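You operate a simulated robot arm through the tools that you are given. There is no shell and no other tool. Be economical: measure what you need, move in short steps, check, and stop when the job is done.

Carry out the task below with a simulated two-armed robot. There is one attempt and no reset: what you move stays moved.

TASK
Put the small brown ladle on the middle shelf under the store bench away on the top of the dye bench. Then put the small grey sheet on the side top of the can bench away on the clear top of the finish bench. Then screw the lid back on the glass soda jar. Keep to this order.

Only the result counts: the job must be done as asked and must still hold three seconds after the hand-in. Knocking over, shifting, dropping, spilling or breaking anything else fails it. Lids that push on must go on centred and level and be pressed home; caps that screw on are set level and turned clockwise until they are tight. Flat cloth is picked up by pressing the open fingertips on it (5 to 10 N) and closing them slowly along it; thin cloth reads only 2 to 8 mm in the jaws.

THE ROBOT
Two 7-joint arms with two-finger parallel grippers on one trunk, on a base that drives. Base frame: it is fixed to the floor where the robot stands at the start and does not move with it; the origin is under the middle of the robot, x ahead of it, y to its left, z up; the surface under the hand at the start is at about z = 0.9. Units: m, degrees, N and s.
The left shoulder is at the start at [0.05, 0.209, 0.971], the right one opposite. With the tool pointing down near the work surface each hand reaches from about 0.1 to 0.9 m from the robot's upright axis, wherever it stands, measured 20 degrees to its own side. Places, roughly: clear top of the finish bench [-0.4, -1.9, 0.8]; top of the dye bench [-2.1, -2.3, 0.8]. Payload 4.4 kg a hand.
The TCP of each hand is the grasp point between the finger pads, 0.023 m short of the fingertips. In the tool frame z runs along the fingers and y along their closing line. Largest opening 0.094 m; finger width 0.038, thickness 0.01; the body of the gripper, 0.054 by 0.096 m, starts 0.039 m behind the TCP.
Orientation is that of the tool frame in the base frame, as a unit quaternion [x, y, z, w]. With the fingers straight down and closing along the base's y, the tool's x points along the base's -x, its y along +y and its z along -z.

THE INTERFACE
- The arms move only by the tool play_rows. It takes "left_series", "right_series" or both (then of equal length, played together; a hand with none holds still); each is a list of rows, each a list of 7 numbers: the finger opening in m, from 0 to 0.094, then the shift along the tool's x, y, z in m, then the turn, a rotation vector about the tool's x, y, z in degrees. In form: [[grip, dx, dy, dz, rx, ry, rz], ...]. A call has 1 to 10 rows; each row is the pose to reach, as a shift and turn from the pose commanded when the call began, along the tool's axes at that moment. Rows are played at 5 a second. More than 0.05 m and 8.6 degrees between two rows, or a gripper value outside its range, and nothing of the call is played. Where a pose cannot be reached the arm comes as near as it can. A force on the tool above 40 N (or 10 N above the force at the start of the call, whichever is more), or a blocked arm, ends the call early, and 0.2 s more pass. The fingers move at their own pace (about 0.108 m/s each) and stop on an object; they squeeze with about 24 N. The grip force told is the motor's: it shows also when the fingers shut on nothing. Time passes only in rows, and 0.2 s behind the last, so rows that repeat a pose let the fingers close. It gives the time, the measured TCP pose, the force on the tool (base axes), the opening and the grip force at its end, in the units of the frame above (readings bear some noise), with the torque about the TCP (base axes, N m) and any sound that the robot's microphone picked up, and new pictures: "pictures" is both (left out), scene, wrist or none (wrist: the cameras of the hands that moved).
- Cameras (640 x 400 px; columns grow to the right, rows downward): "scene" is now at [0.1182, 0.0302, 1.1076]; the picture's right is [0.39, -0.92, 0.00], its down [-0.86, -0.36, -0.36] and it looks along [0.33, 0.14, -0.93] (base axes); focal length 214 px, centre (320, 200). "left" rides on the left gripper at [0.086, -0.016, -0.074] in its tool frame; the picture's right is [0.18, 0.98, 0.00], its down [-0.58, 0.11, -0.81] and it looks along [-0.79, 0.15, 0.59] (tool axes); focal length 243 px, centre (320, 200). "right" rides on the right gripper at [0.086, 0.016, -0.075] in its tool frame; the picture's right is [-0.18, 0.98, 0.00], its down [-0.58, -0.11, -0.81] and it looks along [-0.79, -0.15, 0.59] (tool axes); focal length 243 px, centre (320, 200). There is no depth. A picture from a camera that has moved, and an enlarged one, comes with that camera's place and axes in the base frame and with its lens. The place of the scene camera against the robot may be out by one fixed shift of up to 0.012 m in any direction.
- raise_lower(by): slides the trunk up (or, below 0, down) by that many m; the arms and the scene camera ride with it, the base frame stays. It gives what a move gives, with no picture.
- base_move(legs): drives the robot by 1 to 6 legs, each [ahead, left, turn to the left] in m, m and degrees, along the robot's own axes; the way and the turn of a leg run together, so that a leg with both is an arc; at most 1.5 m and 180 degrees a leg. The arms and the cameras ride along, it lands a little off, and it stops where it bumps. It gives what a move gives, and a new picture of the scene camera.
- pan_tilt(pan, tilt): turns the head with the scene camera to pan (to the left, within 80 degrees either way) and tilt (down, from -29 to 69), counted from straight ahead of the robot. It gives what a move gives, and a new picture of the scene camera.
- close_up(camera, box): a new picture of the part [left, top, right, bottom] of that camera's present view, enlarged. It takes no simulated time.
- sign_off(): hands the job in; it is judged then, once.

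Work in short steps. Places have to be worked out from the pictures, the camera data and where the tool is seen: move nearer, look again, correct. Check each grasp and each placing, and mend what went wrong. You have 165 turns and 260 pictures in all, those below and enlarged ones among them. Open the grippers and draw the arms clear of the work before you hand the job in, unless the task says otherwise; then end with one line.

The tools are called after "Emit:" as name(argument=value, ...) on one line, values as JSON. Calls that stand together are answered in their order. play_rows: Moves the arms, as the interface text tells. Its arguments: {"type":"object","properties":{"left_series":{"type":"array","items":{"type":"array","items":{"type":"number"}}},"right_series":{"type":"array","items":{"type":"array","items":{"type":"number"}}},"pictures":{"type":"string","enum":["both","scene","wrist","none"]}},"required":[]} The other tools are called the same way: raise_lower (by) slides the trunk up or down; base_move (legs) drives the base; pan_tilt (pan, tilt) turns the head that bears the scene camera; close_up (camera, box) takes an enlarged picture of a part of a camera's view; sign_off () hands the job in.

At the start:

```text
clock: 0.0
left_ee_pos: [0.4125, 0.5625, 1.0387]
left_tcp_rot: [0.0, 1.0, -0.001, 0.0]
left_ft_force: [-0.1, -0.5, -0.1]
left_torque: [0.03, -0.01, -0.01]
left_opening: 0.0939
left_grip_force: 0.1
right_ee_pos: [0.4323, 0.0144, 0.9662]
right_tcp_rot: [-0.001, 1.0, 0.0, -0.001]
right_ft_force: [0.6, 0.0, -0.9]
right_torque: [0.0, 0.01, 0.01]
right_opening: 0.0937
right_grip_force: 0.0
trunk travel left (down, up): [-0.05, 0.513]
robot x, y, heading: [0.0029, 0.002, -0.2]
head pan, tilt: [23.0, 68.8]
```

scene: 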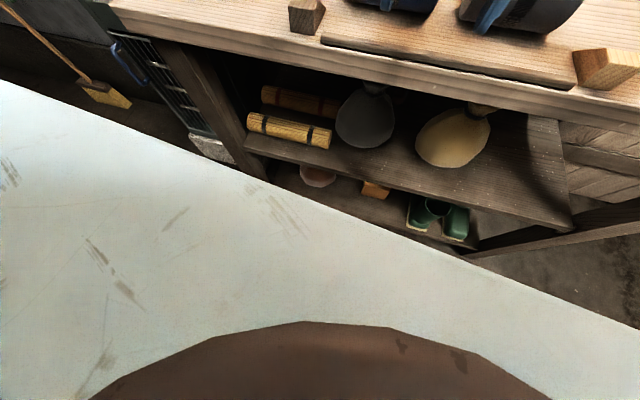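
right: 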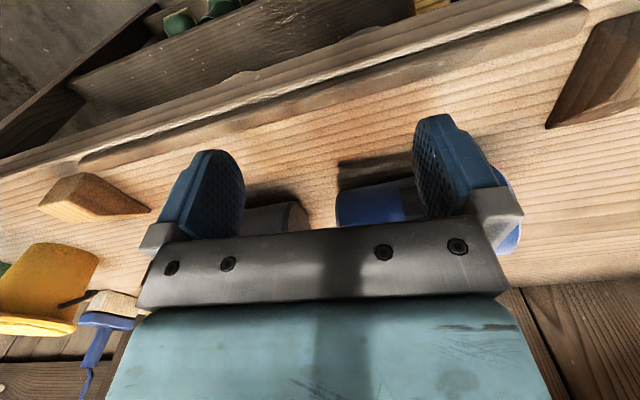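
left: 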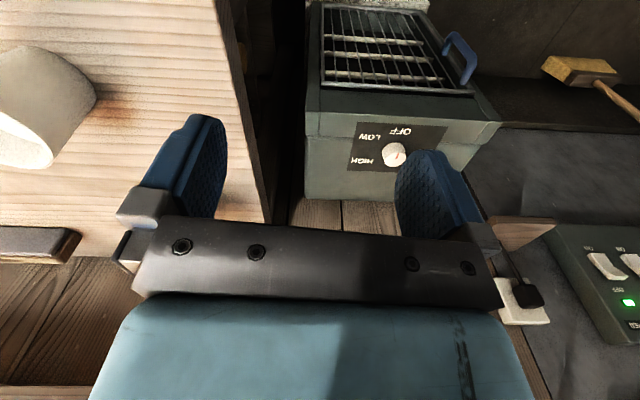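

I begin with a survey of the room with the head level-ish.

Emit:
pan_tilt(pan=0, tilt=30)

Emit:
pan_tilt(pan=75, tilt=25)

Emit:
pan_tilt(pan=-75, tilt=25)

```text
clock: 1.1
left_ee_pos: [0.4128, 0.562, 1.0381]
left_tcp_rot: [0.0, 1.0, 0.0, 0.0]
left_ft_force: [-0.4, -0.4, -0.4]
left_torque: [0.0, -0.03, -0.02]
left_opening: 0.094
left_grip_force: 0.0
right_ee_pos: [0.4319, 0.0151, 0.9648]
right_tcp_rot: [0.0, 1.0, 0.0, 0.0]
right_ft_force: [-0.1, 0.1, 0.1]
right_torque: [-0.01, 0.01, 0.02]
right_opening: 0.0941
right_grip_force: 0.1
trunk travel left (down, up): [-0.05, 0.513]
robot x, y, heading: [0.0004, -0.0018, -0.0]
head pan, tilt: [0.0, 30.0]
camera scene: at [0.1571, 0.0084, 1.159], right [0.0, -1.0, 0.0], down [-0.5, 0.0, -0.87], along [0.87, 0.0, -0.5], focal length 214 px, centre (320, 200)
```

scene: 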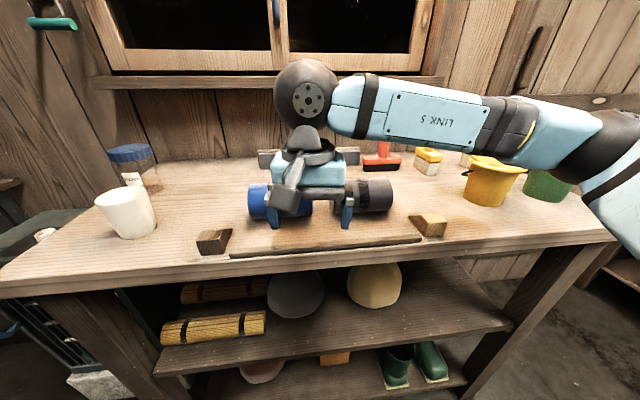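

```text
clock: 2.5
left_ee_pos: [0.4126, 0.562, 1.0377]
left_tcp_rot: [0.0, 1.0, 0.0, 0.0]
left_ft_force: [-0.3, 0.4, 0.2]
left_torque: [-0.04, 0.02, -0.03]
left_opening: 0.0939
left_grip_force: 0.0
right_ee_pos: [0.4322, 0.015, 0.967]
right_tcp_rot: [-0.001, 1.0, 0.0, -0.001]
right_ft_force: [-0.4, 0.2, 0.5]
right_torque: [-0.02, 0.01, -0.02]
right_opening: 0.094
right_grip_force: 0.1
trunk travel left (down, up): [-0.05, 0.513]
robot x, y, heading: [0.0025, 0.0035, -0.2]
head pan, tilt: [75.0, 25.0]
camera scene: at [0.0906, 0.0974, 1.167], right [0.97, -0.26, 0.0], down [-0.11, -0.41, -0.91], along [0.24, 0.88, -0.42], focal length 214 px, centre (320, 200)
```

scene: 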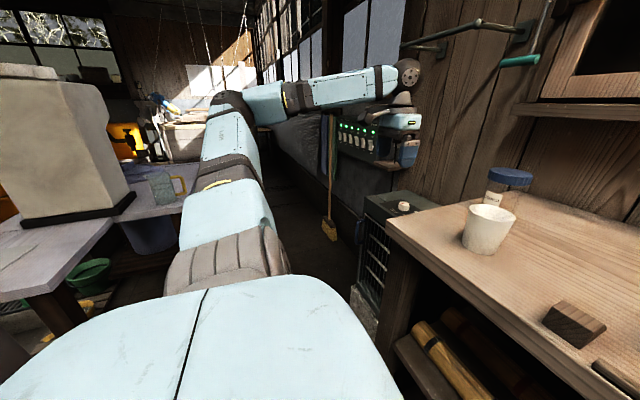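

```text
clock: 4.9
left_ee_pos: [0.4116, 0.5619, 1.0376]
left_tcp_rot: [0.0, 1.0, 0.0, 0.0]
left_ft_force: [-0.4, -0.4, -1.1]
left_torque: [0.02, -0.01, 0.03]
left_opening: 0.0941
left_grip_force: 0.0
right_ee_pos: [0.4319, 0.015, 0.9651]
right_tcp_rot: [0.0, 1.0, -0.001, 0.0]
right_ft_force: [0.6, -0.4, -0.3]
right_torque: [0.0, 0.01, -0.02]
right_opening: 0.0941
right_grip_force: 0.0
trunk travel left (down, up): [-0.05, 0.513]
robot x, y, heading: [-0.001, 0.0045, -0.0]
head pan, tilt: [-75.0, 25.0]
camera scene: at [0.0906, -0.0806, 1.167], right [-0.97, -0.26, 0.0], down [-0.11, 0.41, -0.91], along [0.23, -0.88, -0.42], focal length 214 px, centre (320, 200)
```

scene: 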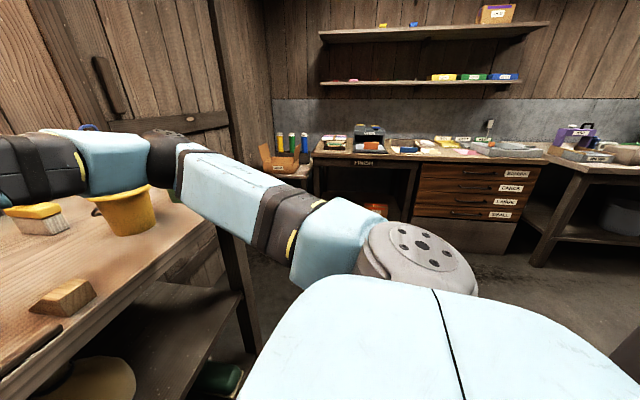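

Front bench has shelves below; the finish desk is to the right. I raise the trunk so the hands clear things and turn right to see the rest.

Emit:
raise_lower(by=0.3)

Emit:
base_move(legs=[[-0.25, 0, 0]])

Emit:
base_move(legs=[[0, 0, -90]])

Emit:
pan_tilt(pan=-70, tilt=25)

```text
clock: 7.9
left_ee_pos: [0.4119, 0.5628, 1.3376]
left_tcp_rot: [-0.001, 1.0, 0.001, 0.0]
left_ft_force: [0.6, -0.5, 0.2]
left_torque: [0.0, -0.01, -0.03]
left_opening: 0.0941
left_grip_force: 0.0
right_ee_pos: [0.4323, 0.0154, 1.2656]
right_tcp_rot: [0.0, 1.0, 0.0, 0.0]
right_ft_force: [-0.6, 0.5, 0.0]
right_torque: [0.0, 0.04, 0.01]
right_opening: 0.0938
right_grip_force: 0.1
trunk travel left (down, up): [-0.35, 0.213]
robot x, y, heading: [-0.0022, 0.0009, 0.0]
head pan, tilt: [-75.0, 25.0]
```

```text
clock: 9.7
left_ee_pos: [0.1705, 0.5604, 1.3373]
left_tcp_rot: [0.003, 1.0, 0.0, 0.0]
left_ft_force: [0.7, -0.3, 0.4]
left_torque: [-0.04, -0.01, 0.01]
left_opening: 0.0938
left_grip_force: 0.0
right_ee_pos: [0.1865, 0.013, 1.2655]
right_tcp_rot: [0.004, 1.0, 0.0, 0.0]
right_ft_force: [0.1, -0.1, -0.4]
right_torque: [-0.01, 0.02, -0.01]
right_opening: 0.0938
right_grip_force: 0.0
trunk travel left (down, up): [-0.35, 0.213]
robot x, y, heading: [-0.2463, -0.0018, -0.1]
head pan, tilt: [-75.0, 25.0]
camera scene: at [-0.1561, -0.0804, 1.4669], right [-0.97, -0.25, 0.0], down [-0.11, 0.41, -0.91], along [0.23, -0.88, -0.42], focal length 214 px, centre (320, 200)
```

scene: 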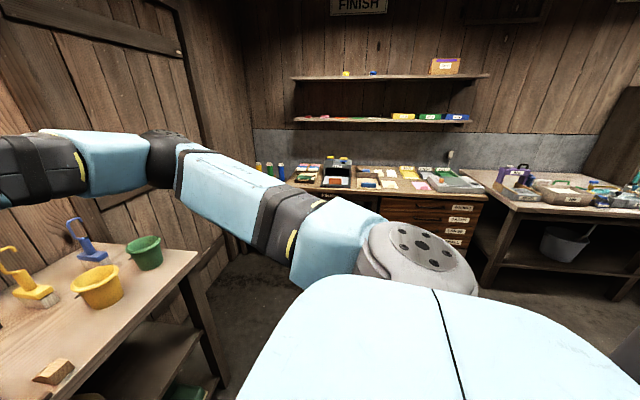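

```text
clock: 13.9
left_ee_pos: [0.3133, -0.4152, 1.3373]
left_tcp_rot: [0.709, 0.705, 0.0, 0.0]
left_ft_force: [0.0, 0.1, 0.1]
left_torque: [0.02, 0.01, -0.02]
left_opening: 0.094
left_grip_force: 0.1
right_ee_pos: [-0.234, -0.4317, 1.2664]
right_tcp_rot: [0.71, 0.704, -0.001, 0.0]
right_ft_force: [-0.2, 0.3, 0.1]
right_torque: [0.01, 0.01, 0.01]
right_opening: 0.094
right_grip_force: 0.0
trunk travel left (down, up): [-0.35, 0.213]
robot x, y, heading: [-0.2454, -0.0039, -90.3]
head pan, tilt: [-75.0, 25.0]
camera scene: at [-0.3368, -0.0816, 1.467], right [-0.25, 0.97, 0.0], down [0.41, 0.11, -0.91], along [-0.88, -0.23, -0.42], focal length 214 px, centre (320, 200)
```

scene: 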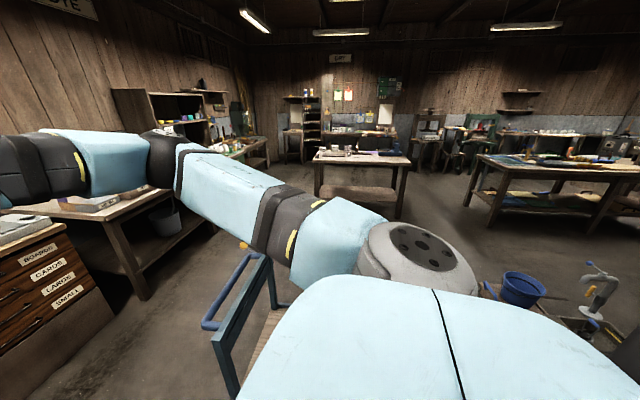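

```text
clock: 14.6
left_ee_pos: [0.3125, -0.4151, 1.3377]
left_tcp_rot: [0.709, 0.705, 0.0, 0.0]
left_ft_force: [-0.6, 0.5, 0.3]
left_torque: [0.0, -0.02, 0.0]
left_opening: 0.0941
left_grip_force: 0.0
right_ee_pos: [-0.2339, -0.4314, 1.2655]
right_tcp_rot: [0.71, 0.705, 0.001, 0.0]
right_ft_force: [-1.3, -0.2, -0.3]
right_torque: [0.0, 0.04, 0.01]
right_opening: 0.0942
right_grip_force: 0.1
trunk travel left (down, up): [-0.35, 0.213]
robot x, y, heading: [-0.2441, 0.0019, -90.5]
head pan, tilt: [-70.0, 25.0]
camera scene: at [-0.3346, -0.0893, 1.467], right [-0.34, 0.94, 0.0], down [0.4, 0.14, -0.91], along [-0.85, -0.3, -0.42], focal length 214 px, centre (320, 200)
```

scene: 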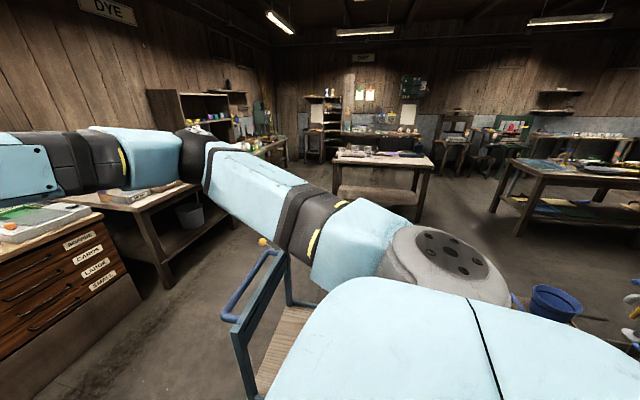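

The wall signs name the stations; I read them by close-ups and look further round.

Emit:
close_up(camera="scene", box=[300, 40, 640, 250])

Emit:
base_move(legs=[[0, 0, -60]])

Emit:
pan_tilt(pan=-80, tilt=10)

Emit:
pan_tilt(pan=0, tilt=15)

```text
1.88 times, centred on (470, 145) of scene
camera zoom: at [-0.3346, -0.0893, 1.467], right [-0.34, 0.94, 0.0], down [0.4, 0.14, -0.91], along [-0.85, -0.3, -0.42], focal length 404 px, centre (38, 304)
```

zoom: 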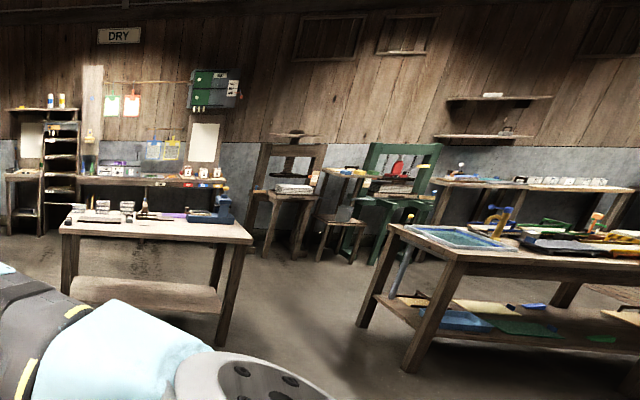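

```text
clock: 17.6
left_ee_pos: [-0.3188, -0.6929, 1.3368]
left_tcp_rot: [0.965, 0.261, 0.0, 0.0]
left_ft_force: [0.8, 0.7, -0.2]
left_torque: [-0.02, -0.01, -0.01]
left_opening: 0.094
left_grip_force: 0.1
right_ee_pos: [-0.6118, -0.2304, 1.2674]
right_tcp_rot: [0.965, 0.261, 0.0, 0.0]
right_ft_force: [0.6, -0.8, -0.5]
right_torque: [-0.02, -0.02, 0.0]
right_opening: 0.0942
right_grip_force: 0.1
trunk travel left (down, up): [-0.35, 0.213]
robot x, y, heading: [-0.2461, 0.0049, -149.9]
head pan, tilt: [-70.0, 25.0]
camera scene: at [-0.3763, 0.0339, 1.467], right [0.64, 0.77, 0.0], down [0.33, -0.27, -0.91], along [-0.7, 0.58, -0.42], focal length 214 px, centre (320, 200)
```

scene: 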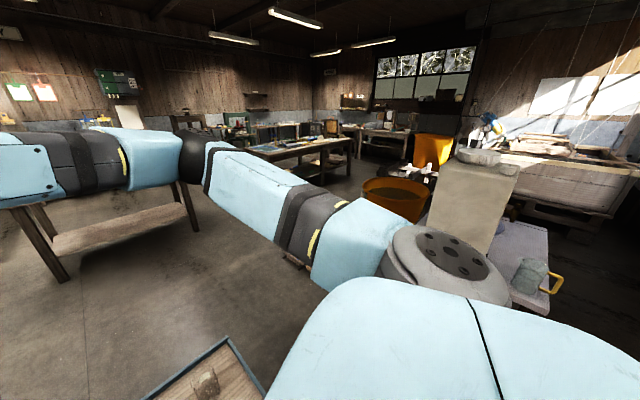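

```text
clock: 18.4
left_ee_pos: [-0.3177, -0.6911, 1.3378]
left_tcp_rot: [0.965, 0.261, 0.0, 0.0]
left_ft_force: [-1.3, -0.1, -0.5]
left_torque: [-0.01, 0.03, -0.01]
left_opening: 0.094
left_grip_force: 0.0
right_ee_pos: [-0.6127, -0.2309, 1.2665]
right_tcp_rot: [0.965, 0.262, 0.0, 0.0]
right_ft_force: [-0.3, 0.2, 0.0]
right_torque: [-0.02, 0.01, -0.01]
right_opening: 0.0939
right_grip_force: 0.1
trunk travel left (down, up): [-0.35, 0.213]
robot x, y, heading: [-0.248, 0.0006, -149.7]
head pan, tilt: [-80.0, 10.0]
camera scene: at [-0.3656, 0.046, 1.4913], right [0.76, 0.65, 0.0], down [0.11, -0.13, -0.98], along [-0.64, 0.75, -0.17], focal length 214 px, centre (320, 200)
```

scene: 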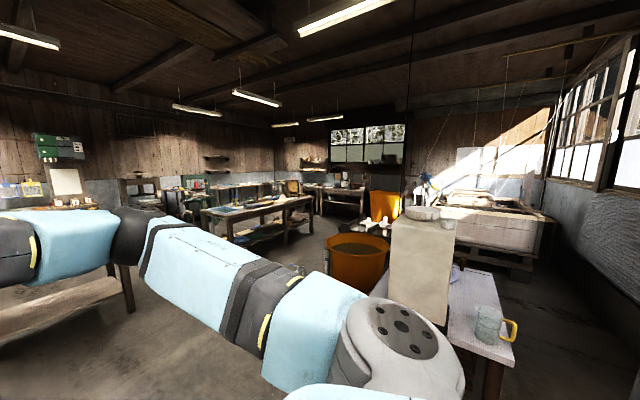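

```text
clock: 19.9
left_ee_pos: [-0.3185, -0.6926, 1.3378]
left_tcp_rot: [0.965, 0.261, 0.0, 0.0]
left_ft_force: [0.1, -0.5, -0.4]
left_torque: [0.0, 0.0, 0.02]
left_opening: 0.0941
left_grip_force: 0.1
right_ee_pos: [-0.6118, -0.2311, 1.2658]
right_tcp_rot: [0.965, 0.262, 0.0, 0.0]
right_ft_force: [-0.9, -0.6, 0.3]
right_torque: [0.01, 0.0, -0.01]
right_opening: 0.0941
right_grip_force: 0.1
trunk travel left (down, up): [-0.35, 0.213]
robot x, y, heading: [-0.2518, 0.0041, -149.7]
head pan, tilt: [0.0, 15.0]
camera scene: at [-0.3861, -0.072, 1.4832], right [-0.5, 0.86, 0.0], down [0.22, 0.13, -0.97], along [-0.83, -0.49, -0.26], focal length 214 px, centre (320, 200)
```

scene: 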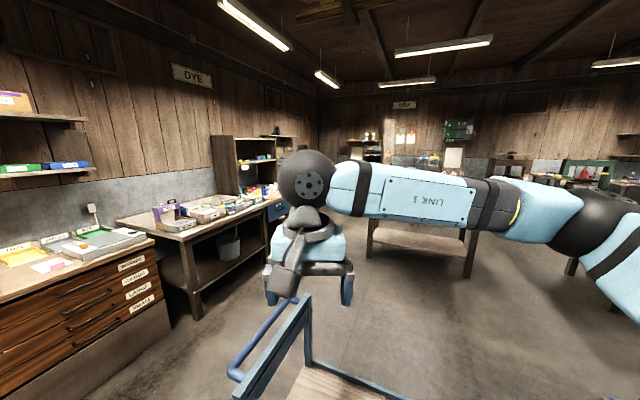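

I take close-ups of promising parts from here: the white-box table and the far benches.

Emit:
pan_tilt(pan=-78, tilt=35)

Emit:
base_move(legs=[[0, 0, -60]])

Emit:
pan_tilt(pan=-20, tilt=40)

```text
clock: 21.4
left_ee_pos: [-0.3174, -0.6927, 1.3384]
left_tcp_rot: [0.965, 0.261, -0.001, 0.0]
left_ft_force: [-0.1, 0.8, 0.4]
left_torque: [-0.02, 0.02, -0.01]
left_opening: 0.0941
left_grip_force: 0.0
right_ee_pos: [-0.6122, -0.2311, 1.2656]
right_tcp_rot: [0.965, 0.262, 0.001, 0.0]
right_ft_force: [0.7, -0.3, -0.6]
right_torque: [-0.01, -0.01, -0.01]
right_opening: 0.094
right_grip_force: 0.1
trunk travel left (down, up): [-0.35, 0.213]
robot x, y, heading: [-0.2481, -0.0043, -149.8]
head pan, tilt: [-78.0, 35.0]
camera scene: at [-0.3648, 0.0402, 1.4513], right [0.74, 0.67, 0.0], down [0.39, -0.42, -0.82], along [-0.55, 0.61, -0.57], focal length 214 px, centre (320, 200)
```

scene: 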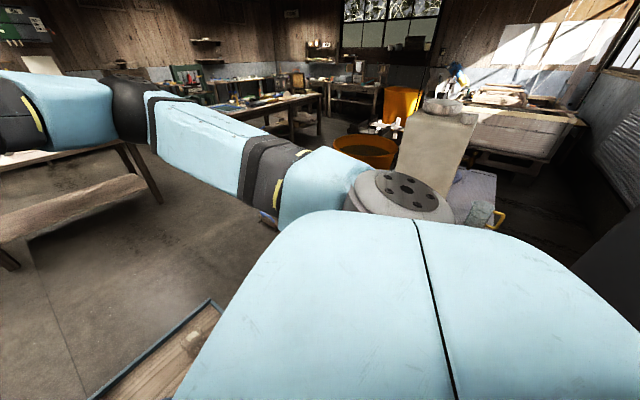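

```text
clock: 24.5
left_ee_pos: [-0.8895, -0.2713, 1.3373]
left_tcp_rot: [0.964, -0.265, 0.0, 0.0]
left_ft_force: [-0.1, 0.5, 0.1]
left_torque: [-0.02, -0.03, -0.01]
left_opening: 0.0939
left_grip_force: 0.1
right_ee_pos: [-0.6263, 0.2096, 1.2664]
right_tcp_rot: [0.964, -0.265, 0.0, 0.001]
right_ft_force: [-0.5, 0.1, 0.6]
right_torque: [0.01, -0.04, 0.01]
right_opening: 0.0939
right_grip_force: 0.1
trunk travel left (down, up): [-0.35, 0.213]
robot x, y, heading: [-0.2462, 0.0003, 149.2]
head pan, tilt: [-78.0, 35.0]
camera scene: at [-0.2767, 0.1269, 1.4512], right [0.95, -0.32, 0.0], down [-0.19, -0.54, -0.82], along [0.26, 0.78, -0.57], focal length 214 px, centre (320, 200)
```

scene: 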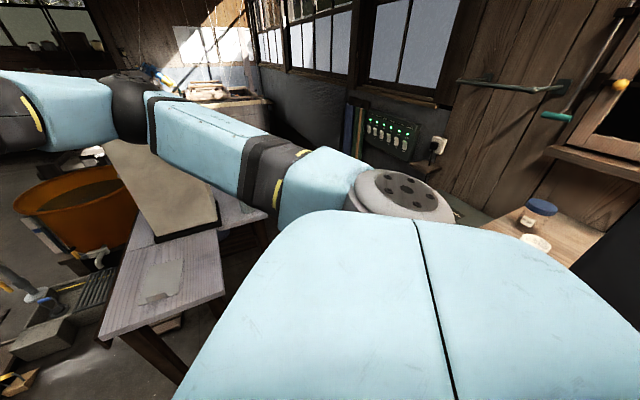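

```text
clock: 25.8
left_ee_pos: [-0.8892, -0.2709, 1.3381]
left_tcp_rot: [0.964, -0.266, 0.0, -0.001]
left_ft_force: [0.3, 0.2, 0.2]
left_torque: [0.0, -0.03, 0.0]
left_opening: 0.0941
left_grip_force: 0.2
right_ee_pos: [-0.6261, 0.2092, 1.2661]
right_tcp_rot: [0.964, -0.266, -0.001, 0.0]
right_ft_force: [0.8, 0.2, 1.0]
right_torque: [-0.02, 0.02, -0.01]
right_opening: 0.0939
right_grip_force: 0.0
trunk travel left (down, up): [-0.35, 0.213]
robot x, y, heading: [-0.2494, 0.002, 149.2]
head pan, tilt: [-20.0, 40.0]
camera scene: at [-0.3587, 0.1096, 1.4437], right [0.78, 0.63, 0.0], down [0.41, -0.5, -0.77], along [-0.48, 0.59, -0.64], focal length 214 px, centre (320, 200)
```

scene: 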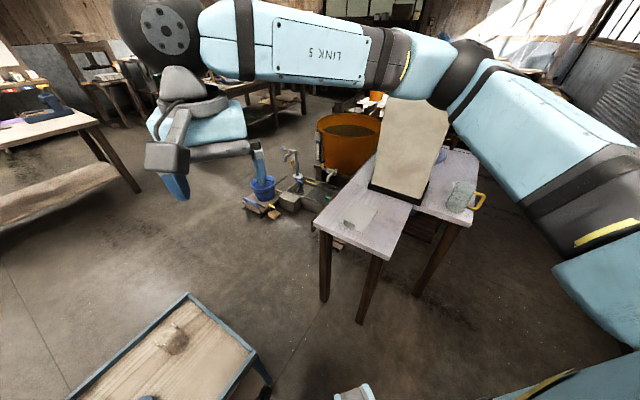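

A small grey sheet lies on a bench with a can on it; close-ups.

Emit:
close_up(camera="scene", box=[230, 80, 500, 330])

Emit:
close_up(camera="scene", box=[60, 280, 400, 400])

```text
1.60 times, centred on (365, 205) of scene
camera zoom: at [-0.3587, 0.1096, 1.4437], right [0.78, 0.63, 0.0], down [0.41, -0.5, -0.77], along [-0.48, 0.59, -0.64], focal length 343 px, centre (248, 192)
```

zoom: 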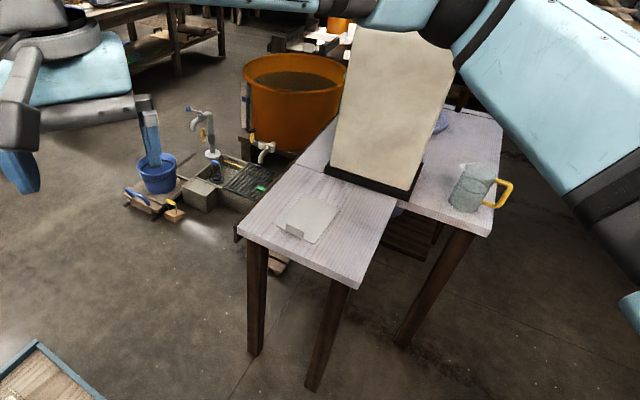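

```text
1.88 times, centred on (230, 340) of scene
camera zoom: at [-0.3587, 0.1096, 1.4437], right [0.78, 0.63, 0.0], down [0.41, -0.5, -0.77], along [-0.48, 0.59, -0.64], focal length 404 px, centre (489, -64)
```

zoom: 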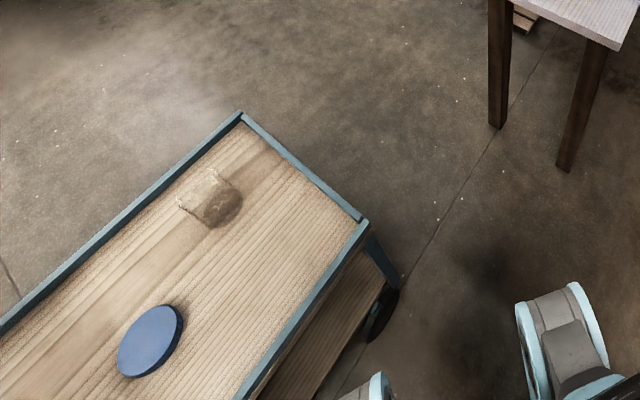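

The trolley holds a jar and a blue lid. Now back to facing the front bench to identify its shelf contents.

Emit:
base_move(legs=[[0, 0, -149.2]])

Emit:
pan_tilt(pan=0, tilt=45)

Emit:
close_up(camera="scene", box=[140, 150, 500, 380])

```text
clock: 32.2
left_ee_pos: [0.1428, 0.5789, 1.3381]
left_tcp_rot: [-0.02, 1.0, -0.001, 0.0]
left_ft_force: [-0.4, -0.7, 0.5]
left_torque: [-0.02, 0.0, -0.02]
left_opening: 0.094
left_grip_force: 0.0
right_ee_pos: [0.1846, 0.0329, 1.2668]
right_tcp_rot: [-0.02, 1.0, 0.0, 0.001]
right_ft_force: [-0.1, -0.2, 0.2]
right_torque: [0.02, -0.02, 0.02]
right_opening: 0.094
right_grip_force: 0.1
trunk travel left (down, up): [-0.35, 0.213]
robot x, y, heading: [-0.2448, 0.0013, 2.2]
head pan, tilt: [-20.0, 40.0]
camera scene: at [-0.0989, -0.0141, 1.4437], right [-0.3, -0.95, 0.0], down [-0.61, 0.2, -0.77], along [0.73, -0.23, -0.64], focal length 214 px, centre (320, 200)
```

scene: 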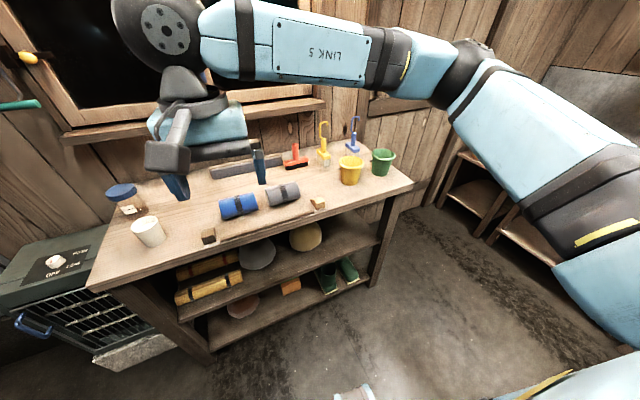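

```text
clock: 33.0
left_ee_pos: [0.1436, 0.5784, 1.338]
left_tcp_rot: [-0.02, 1.0, 0.0, 0.0]
left_ft_force: [0.1, -0.3, 0.0]
left_torque: [-0.02, -0.02, -0.01]
left_opening: 0.094
left_grip_force: 0.0
right_ee_pos: [0.1837, 0.0327, 1.2661]
right_tcp_rot: [-0.02, 1.0, 0.001, 0.0]
right_ft_force: [0.1, -0.5, 0.3]
right_torque: [-0.02, 0.02, 0.04]
right_opening: 0.094
right_grip_force: 0.1
trunk travel left (down, up): [-0.35, 0.213]
robot x, y, heading: [-0.2458, -0.0004, 2.4]
head pan, tilt: [0.0, 45.0]
camera scene: at [-0.0987, 0.0149, 1.4364], right [0.04, -1.0, 0.0], down [-0.71, -0.03, -0.71], along [0.71, 0.03, -0.71], focal length 214 px, centre (320, 200)
```

scene: 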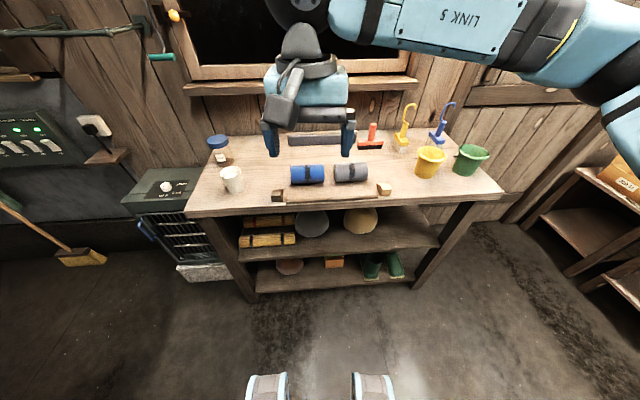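

```text
1.74 times, centred on (320, 265) of scene
camera zoom: at [-0.0987, 0.0149, 1.4364], right [0.04, -1.0, 0.0], down [-0.71, -0.03, -0.71], along [0.71, 0.03, -0.71], focal length 373 px, centre (320, 87)
```

zoom: 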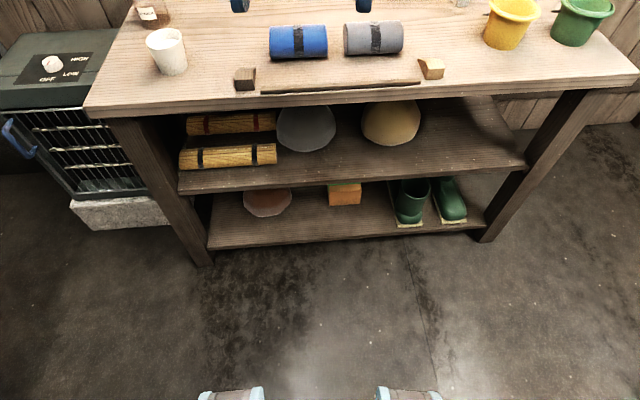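

No ladle is evident on this bench. I read the jar label and look at the wall above and to the sides for signs.

Emit:
close_up(camera="scene", box=[190, 120, 270, 200])

Emit:
pan_tilt(pan=-40, tilt=10)

Emit:
pan_tilt(pan=60, tilt=0)

```text
5.00 times, centred on (230, 160) of scene
camera zoom: at [-0.0987, 0.0149, 1.4364], right [0.04, -1.0, 0.0], down [-0.71, -0.03, -0.71], along [0.71, 0.03, -0.71], focal length 1072 px, centre (770, 400)
```

zoom: 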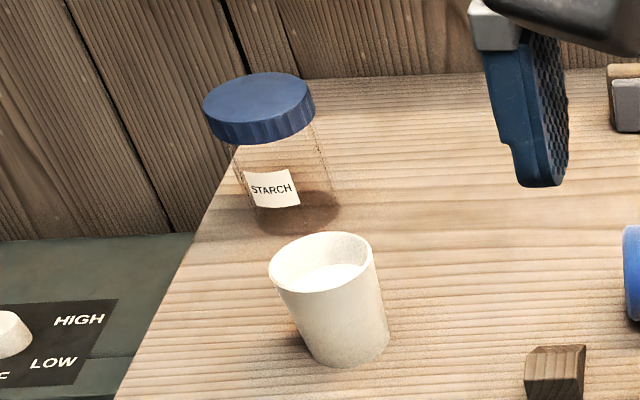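

```text
clock: 34.1
left_ee_pos: [0.1434, 0.5782, 1.3383]
left_tcp_rot: [-0.021, 1.0, -0.001, 0.0]
left_ft_force: [0.8, 0.2, 0.1]
left_torque: [-0.03, -0.02, 0.02]
left_opening: 0.094
left_grip_force: 0.0
right_ee_pos: [0.1848, 0.0332, 1.2655]
right_tcp_rot: [-0.02, 1.0, 0.0, 0.0]
right_ft_force: [-0.5, 0.1, -0.1]
right_torque: [0.01, 0.01, -0.06]
right_opening: 0.0938
right_grip_force: 0.0
trunk travel left (down, up): [-0.35, 0.213]
robot x, y, heading: [-0.2486, 0.0003, 2.1]
head pan, tilt: [-40.0, 10.0]
camera scene: at [-0.1063, -0.045, 1.4913], right [-0.61, -0.79, 0.0], down [-0.14, 0.11, -0.98], along [0.78, -0.6, -0.17], focal length 214 px, centre (320, 200)
```

scene: 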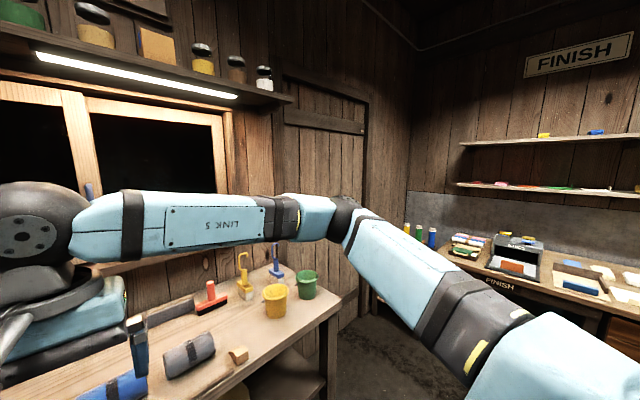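

```text
clock: 35.9
left_ee_pos: [0.1432, 0.5788, 1.3374]
left_tcp_rot: [-0.02, 1.0, 0.0, 0.0]
left_ft_force: [-0.8, 1.3, 0.1]
left_torque: [-0.01, 0.0, -0.02]
left_opening: 0.0942
left_grip_force: 0.1
right_ee_pos: [0.1856, 0.0326, 1.2648]
right_tcp_rot: [-0.02, 1.0, -0.001, 0.0]
right_ft_force: [0.0, -0.4, 0.5]
right_torque: [-0.01, 0.05, -0.01]
right_opening: 0.0941
right_grip_force: 0.1
trunk travel left (down, up): [-0.35, 0.213]
robot x, y, heading: [-0.2492, 0.0026, 2.2]
head pan, tilt: [60.0, 0.0]
camera scene: at [-0.138, 0.0914, 1.5074], right [0.89, -0.47, 0.0], down [0.0, 0.0, -1.0], along [0.47, 0.89, 0.0], focal length 214 px, centre (320, 200)
```

scene: 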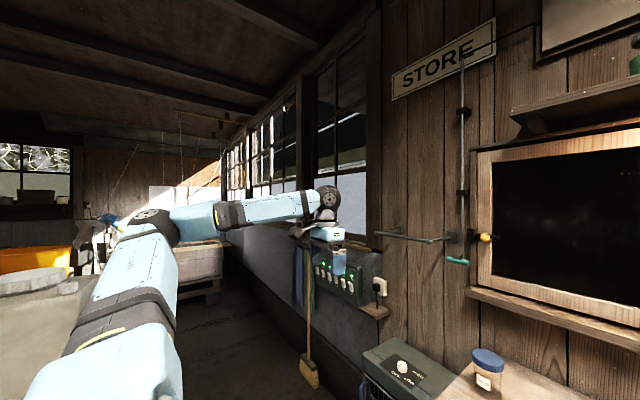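

The STORE sign is above this bench. I lower the trunk to look under it at the middle shelf.

Emit:
raise_lower(by=-0.35)

Emit:
pan_tilt(pan=0, tilt=45)

Emit:
close_up(camera="scene", box=[160, 150, 480, 350])

```text
clock: 39.3
left_ee_pos: [0.1435, 0.5785, 0.9876]
left_tcp_rot: [-0.02, 1.0, 0.0, 0.0]
left_ft_force: [0.1, 0.7, 0.5]
left_torque: [-0.03, 0.0, 0.03]
left_opening: 0.0938
left_grip_force: 0.1
right_ee_pos: [0.1839, 0.0337, 0.9157]
right_tcp_rot: [-0.02, 1.0, 0.0, 0.0]
right_ft_force: [-0.5, -0.3, -0.1]
right_torque: [0.0, 0.02, -0.04]
right_opening: 0.0942
right_grip_force: 0.1
trunk travel left (down, up): [0.0, 0.563]
robot x, y, heading: [-0.2466, 0.0011, 2.4]
head pan, tilt: [60.0, 0.0]
```

```text
clock: 40.6
left_ee_pos: [0.1417, 0.5794, 0.988]
left_tcp_rot: [-0.02, 1.0, 0.0, 0.0]
left_ft_force: [0.5, 0.0, 0.0]
left_torque: [0.02, 0.01, -0.02]
left_opening: 0.094
left_grip_force: 0.0
right_ee_pos: [0.1853, 0.0335, 0.9156]
right_tcp_rot: [-0.02, 1.0, 0.0, 0.0]
right_ft_force: [0.0, 0.3, -1.5]
right_torque: [0.0, -0.01, 0.02]
right_opening: 0.0938
right_grip_force: 0.1
trunk travel left (down, up): [0.0, 0.563]
robot x, y, heading: [-0.2505, 0.0055, 2.1]
head pan, tilt: [0.0, 45.0]
camera scene: at [-0.0986, 0.0151, 1.0865], right [0.04, -1.0, 0.0], down [-0.71, -0.03, -0.71], along [0.71, 0.03, -0.71], focal length 214 px, centre (320, 200)
```

scene: 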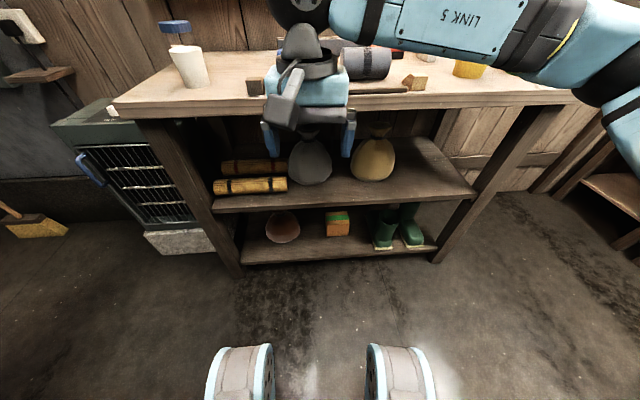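

```text
2.00 times, centred on (320, 250) of scene
camera zoom: at [-0.0986, 0.0151, 1.0865], right [0.04, -1.0, 0.0], down [-0.71, -0.03, -0.71], along [0.71, 0.03, -0.71], focal length 429 px, centre (320, 100)
```

zoom: 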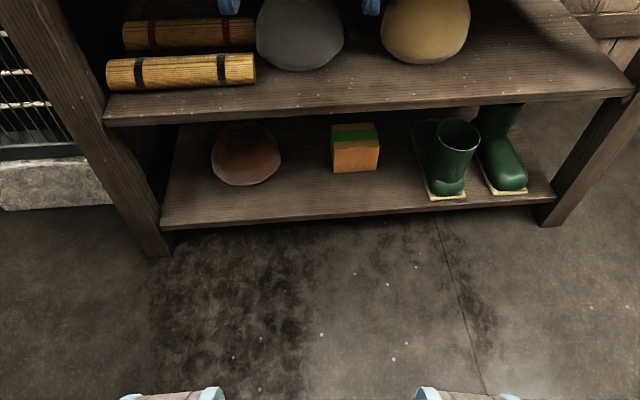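

I see rolls and sacks; the back and right part need viewing. I shift the robot sideways to peek around.

Emit:
base_move(legs=[[0, -0.35, 0]])

Emit:
pan_tilt(pan=25, tilt=35)

Emit:
close_up(camera="scene", box=[160, 150, 480, 350])

```text
clock: 44.3
left_ee_pos: [0.1572, 0.221, 0.9871]
left_tcp_rot: [-0.02, 1.0, -0.001, 0.0]
left_ft_force: [-0.7, -0.8, -0.5]
left_torque: [-0.02, 0.02, 0.02]
left_opening: 0.0941
left_grip_force: 0.2
right_ee_pos: [0.1993, -0.3239, 0.9162]
right_tcp_rot: [-0.02, 1.0, -0.001, 0.0]
right_ft_force: [0.1, 0.2, -0.3]
right_torque: [-0.07, -0.01, 0.0]
right_opening: 0.0939
right_grip_force: 0.0
trunk travel left (down, up): [0.0, 0.563]
robot x, y, heading: [-0.2337, -0.3555, 2.1]
head pan, tilt: [0.0, 45.0]
camera scene: at [-0.0842, -0.342, 1.0864], right [0.04, -1.0, 0.0], down [-0.71, -0.03, -0.71], along [0.71, 0.03, -0.71], focal length 214 px, centre (320, 200)
```

scene: 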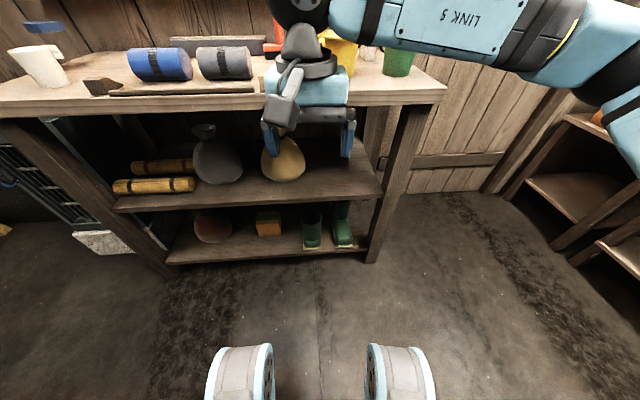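

```text
clock: 45.2
left_ee_pos: [0.1564, 0.223, 0.9875]
left_tcp_rot: [-0.02, 1.0, 0.0, 0.0]
left_ft_force: [0.3, 0.3, -0.1]
left_torque: [0.0, 0.0, 0.0]
left_opening: 0.094
left_grip_force: 0.1
right_ee_pos: [0.199, -0.3233, 0.916]
right_tcp_rot: [-0.021, 1.0, 0.0, -0.001]
right_ft_force: [-0.6, -0.8, 0.8]
right_torque: [-0.03, -0.02, 0.03]
right_opening: 0.094
right_grip_force: 0.1
trunk travel left (down, up): [0.0, 0.563]
robot x, y, heading: [-0.2343, -0.3573, 2.4]
head pan, tilt: [25.0, 35.0]
camera scene: at [-0.0872, -0.3048, 1.1012], right [0.46, -0.89, 0.0], down [-0.51, -0.26, -0.82], along [0.73, 0.38, -0.57], focal length 214 px, centre (320, 200)
```

scene: 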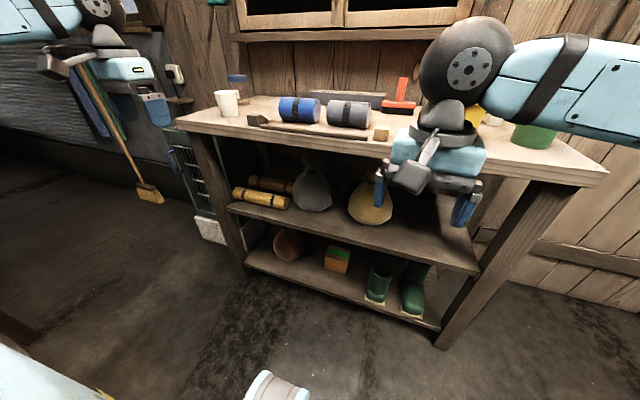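

```text
2.00 times, centred on (320, 250) of scene
camera zoom: at [-0.0872, -0.3048, 1.1012], right [0.46, -0.89, 0.0], down [-0.51, -0.26, -0.82], along [0.73, 0.38, -0.57], focal length 429 px, centre (320, 100)
```

zoom: 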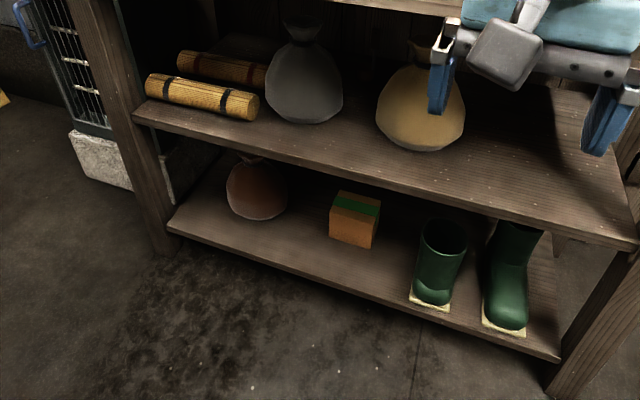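

Still hidden spots behind the sacks; I go further right and look obliquely.

Emit:
base_move(legs=[[0.1, -0.4, 0]])

Emit:
pan_tilt(pan=50, tilt=30)

Emit:
close_up(camera="scene", box=[200, 130, 440, 280])

```text
clock: 49.2
left_ee_pos: [0.2746, -0.1771, 0.9884]
left_tcp_rot: [-0.019, 1.0, 0.0, 0.0]
left_ft_force: [0.5, 0.0, -0.2]
left_torque: [-0.03, -0.05, 0.02]
left_opening: 0.0941
left_grip_force: 0.1
right_ee_pos: [0.3146, -0.7221, 0.9164]
right_tcp_rot: [-0.02, 1.0, 0.0, 0.0]
right_ft_force: [0.2, -0.4, -0.9]
right_torque: [0.01, 0.02, 0.0]
right_opening: 0.0938
right_grip_force: 0.0
trunk travel left (down, up): [0.0, 0.563]
robot x, y, heading: [-0.1162, -0.7516, 2.2]
head pan, tilt: [25.0, 35.0]
camera scene: at [0.0292, -0.7033, 1.1012], right [0.46, -0.89, 0.0], down [-0.51, -0.26, -0.82], along [0.73, 0.38, -0.57], focal length 214 px, centre (320, 200)
```

scene: 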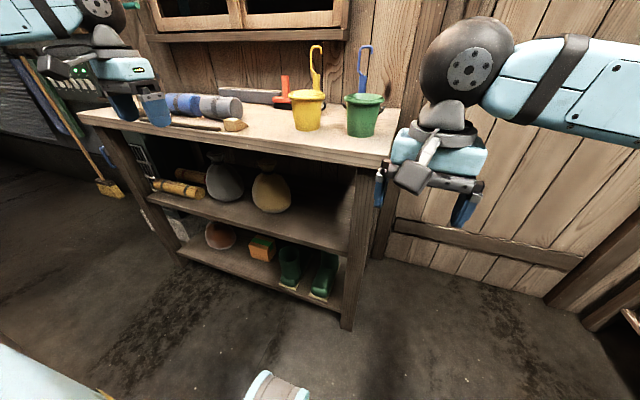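

```text
clock: 50.1
left_ee_pos: [0.2743, -0.1764, 0.9882]
left_tcp_rot: [-0.019, 1.0, 0.001, 0.0]
left_ft_force: [-0.2, 0.7, -0.8]
left_torque: [0.01, 0.0, 0.03]
left_opening: 0.0939
left_grip_force: 0.0
right_ee_pos: [0.3164, -0.7221, 0.9152]
right_tcp_rot: [-0.019, 1.0, 0.0, 0.0]
right_ft_force: [-0.9, 0.5, 0.3]
right_torque: [0.0, -0.02, 0.0]
right_opening: 0.0941
right_grip_force: 0.1
trunk travel left (down, up): [0.0, 0.563]
robot x, y, heading: [-0.1151, -0.7537, 2.1]
head pan, tilt: [50.0, 30.0]
camera scene: at [0.0064, -0.672, 1.109], right [0.79, -0.61, 0.0], down [-0.31, -0.4, -0.87], along [0.53, 0.68, -0.5], focal length 214 px, centre (320, 200)
```

scene: 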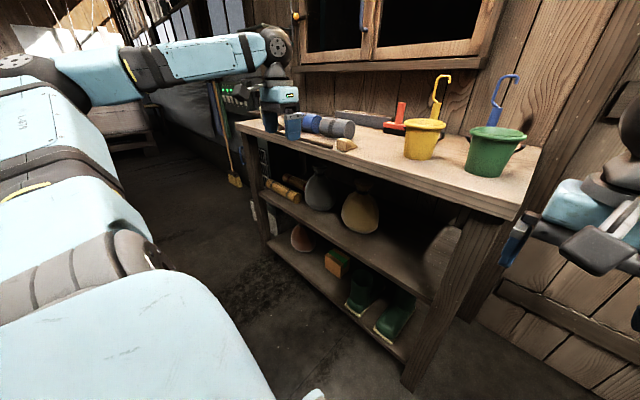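

```text
2.67 times, centred on (320, 205) of scene
camera zoom: at [0.0064, -0.672, 1.109], right [0.79, -0.61, 0.0], down [-0.31, -0.4, -0.87], along [0.53, 0.68, -0.5], focal length 572 px, centre (320, 187)
```

zoom: 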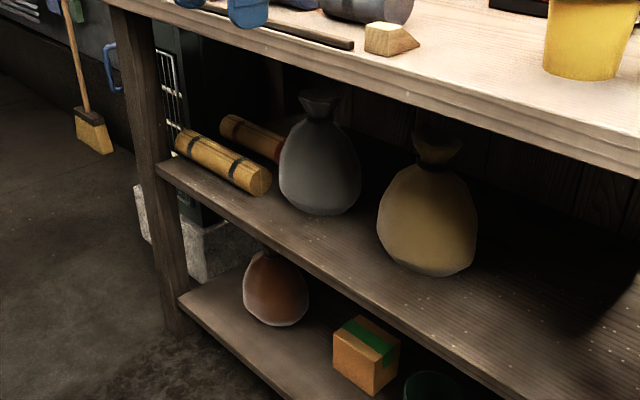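

The shelf's right back is in shadow; I zoom there.

Emit:
close_up(camera="scene", box=[340, 170, 500, 290])

Emit:
pan_tilt(pan=-10, tilt=30)

```text
3.33 times, centred on (420, 230) of scene
camera zoom: at [0.0064, -0.672, 1.109], right [0.79, -0.61, 0.0], down [-0.31, -0.4, -0.87], along [0.53, 0.68, -0.5], focal length 715 px, centre (-13, 100)
```

zoom: 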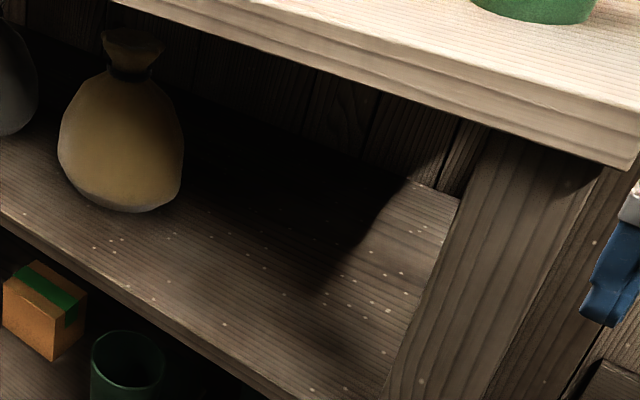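

```text
clock: 51.4
left_ee_pos: [0.2743, -0.1758, 0.9885]
left_tcp_rot: [-0.02, 1.0, 0.0, 0.0]
left_ft_force: [0.8, 1.0, -0.3]
left_torque: [0.0, -0.05, 0.0]
left_opening: 0.0942
left_grip_force: 0.0
right_ee_pos: [0.3153, -0.7223, 0.9158]
right_tcp_rot: [-0.019, 1.0, 0.0, 0.0]
right_ft_force: [-0.1, -0.4, -0.2]
right_torque: [0.0, 0.0, 0.02]
right_opening: 0.0938
right_grip_force: 0.0
trunk travel left (down, up): [0.0, 0.563]
robot x, y, heading: [-0.1162, -0.7547, 2.0]
head pan, tilt: [-10.0, 30.0]
camera scene: at [0.0405, -0.7556, 1.109], right [-0.13, -0.99, 0.0], down [-0.5, 0.07, -0.87], along [0.86, -0.12, -0.5], focal length 214 px, centre (320, 200)
```

scene: 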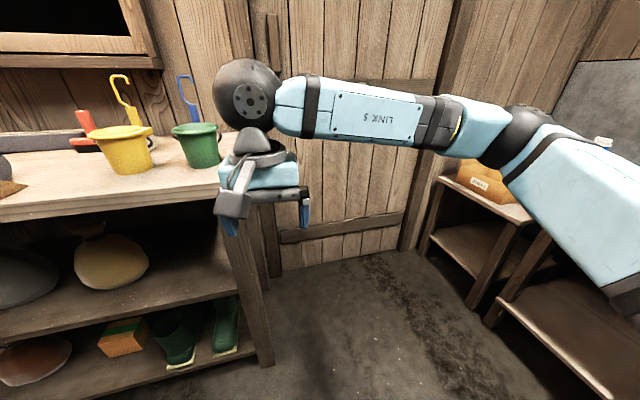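

The hidden dark back may hold the ladle. I lower the left hand in front of the bench so its wrist camera looks into the middle shelf.

Emit:
play_rows(left_series=[[0.094, 0.04, 0, 0.03, 0, 0, 0], [0.094, 0.06, 0, 0.07, 0, 0, 0], [0.094, 0.06, 0, 0.115, 0, 0, 0], [0.094, 0.06, 0, 0.16, 0, 0, 0], [0.094, 0.06, 0, 0.205, 0, 0, 0], [0.094, 0.06, 0, 0.23, 0, 0, 0]], pictures="wrist")

```text
clock: 52.8
left_ee_pos: [0.2144, -0.1781, 0.7562]
left_tcp_rot: [-0.019, 1.0, 0.0, 0.0]
left_ft_force: [0.9, -0.1, -0.2]
left_torque: [-0.03, 0.0, -0.02]
left_opening: 0.0939
left_grip_force: 0.0
right_ee_pos: [0.3154, -0.7218, 0.9162]
right_tcp_rot: [-0.019, 1.0, 0.0, 0.0]
right_ft_force: [0.1, 0.0, 0.6]
right_torque: [0.03, -0.01, -0.05]
right_opening: 0.0938
right_grip_force: 0.1
trunk travel left (down, up): [0.0, 0.563]
robot x, y, heading: [-0.1162, -0.7521, 2.0]
head pan, tilt: [-10.0, 30.0]
camera left: at [0.1296, -0.1966, 0.832], right [-0.22, 0.98, 0.0], down [0.58, 0.13, 0.81], along [0.79, 0.18, -0.59], focal length 243 px, centre (320, 200)
```

left: 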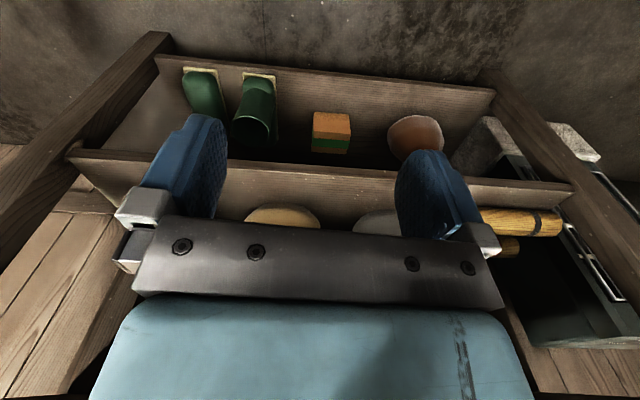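

The image is upside-down, with the gripper hiding the shelf. I pitch the hand forward and lower it so the shelf is in the upper half of the view.

Emit:
play_rows(left_series=[[0.094, 0, 0, 0.02, 0, -8, 0], [0.094, 0, 0, 0.04, 0, -16, 0], [0.094, 0, 0, 0.06, 0, -24, 0], [0.094, 0, 0, 0.08, 0, -32, 0], [0.094, 0, 0, 0.08, 0, -36, 0]], pictures="wrist")

```text
clock: 54.0
left_ee_pos: [0.2136, -0.1792, 0.6762]
left_tcp_rot: [-0.019, 0.951, 0.006, 0.31]
left_ft_force: [-0.8, -0.7, 0.0]
left_torque: [0.02, 0.02, -0.01]
left_opening: 0.0941
left_grip_force: 0.1
right_ee_pos: [0.3149, -0.7217, 0.9161]
right_tcp_rot: [-0.02, 1.0, 0.0, 0.0]
right_ft_force: [0.5, -0.1, -0.5]
right_torque: [0.02, 0.02, 0.04]
right_opening: 0.094
right_grip_force: 0.0
trunk travel left (down, up): [0.0, 0.563]
robot x, y, heading: [-0.1135, -0.7519, 2.4]
head pan, tilt: [-10.0, 30.0]
camera left: at [0.1017, -0.1986, 0.6864], right [-0.19, 0.98, -0.11], down [-0.01, 0.11, 0.99], along [0.98, 0.19, -0.01], focal length 243 px, centre (320, 200)
```

left: 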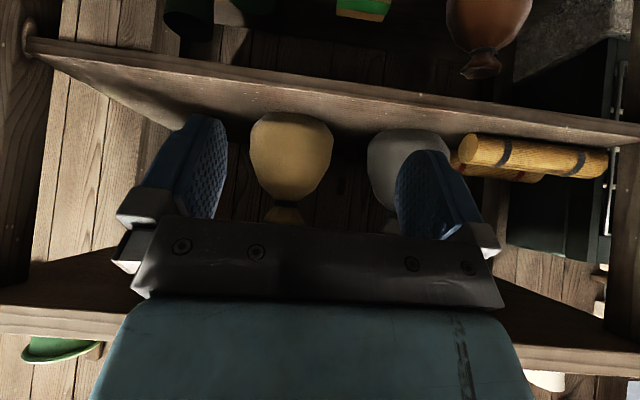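

Zooming on this view for anything behind the sacks.

Emit:
close_up(camera="left", box=[220, 90, 640, 260])

Emit:
close_up(camera="left", box=[40, 30, 260, 250])

```text
1.52 times, centred on (430, 175) of left
camera zoom: at [0.1017, -0.1986, 0.6864], right [-0.19, 0.98, -0.11], down [-0.01, 0.11, 0.99], along [0.98, 0.19, -0.01], focal length 370 px, centre (152, 238)
```

zoom: 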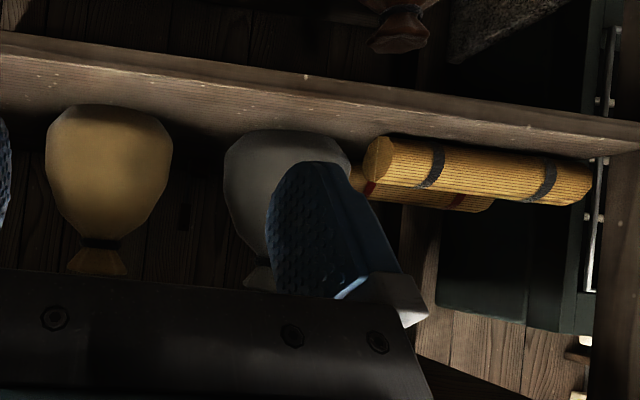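

```text
1.82 times, centred on (150, 140) of left
camera zoom: at [0.1017, -0.1986, 0.6864], right [-0.19, 0.98, -0.11], down [-0.01, 0.11, 0.99], along [0.98, 0.19, -0.01], focal length 441 px, centre (629, 309)
```

zoom: 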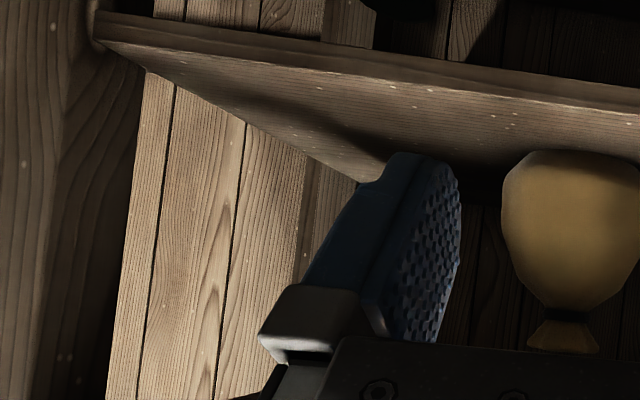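

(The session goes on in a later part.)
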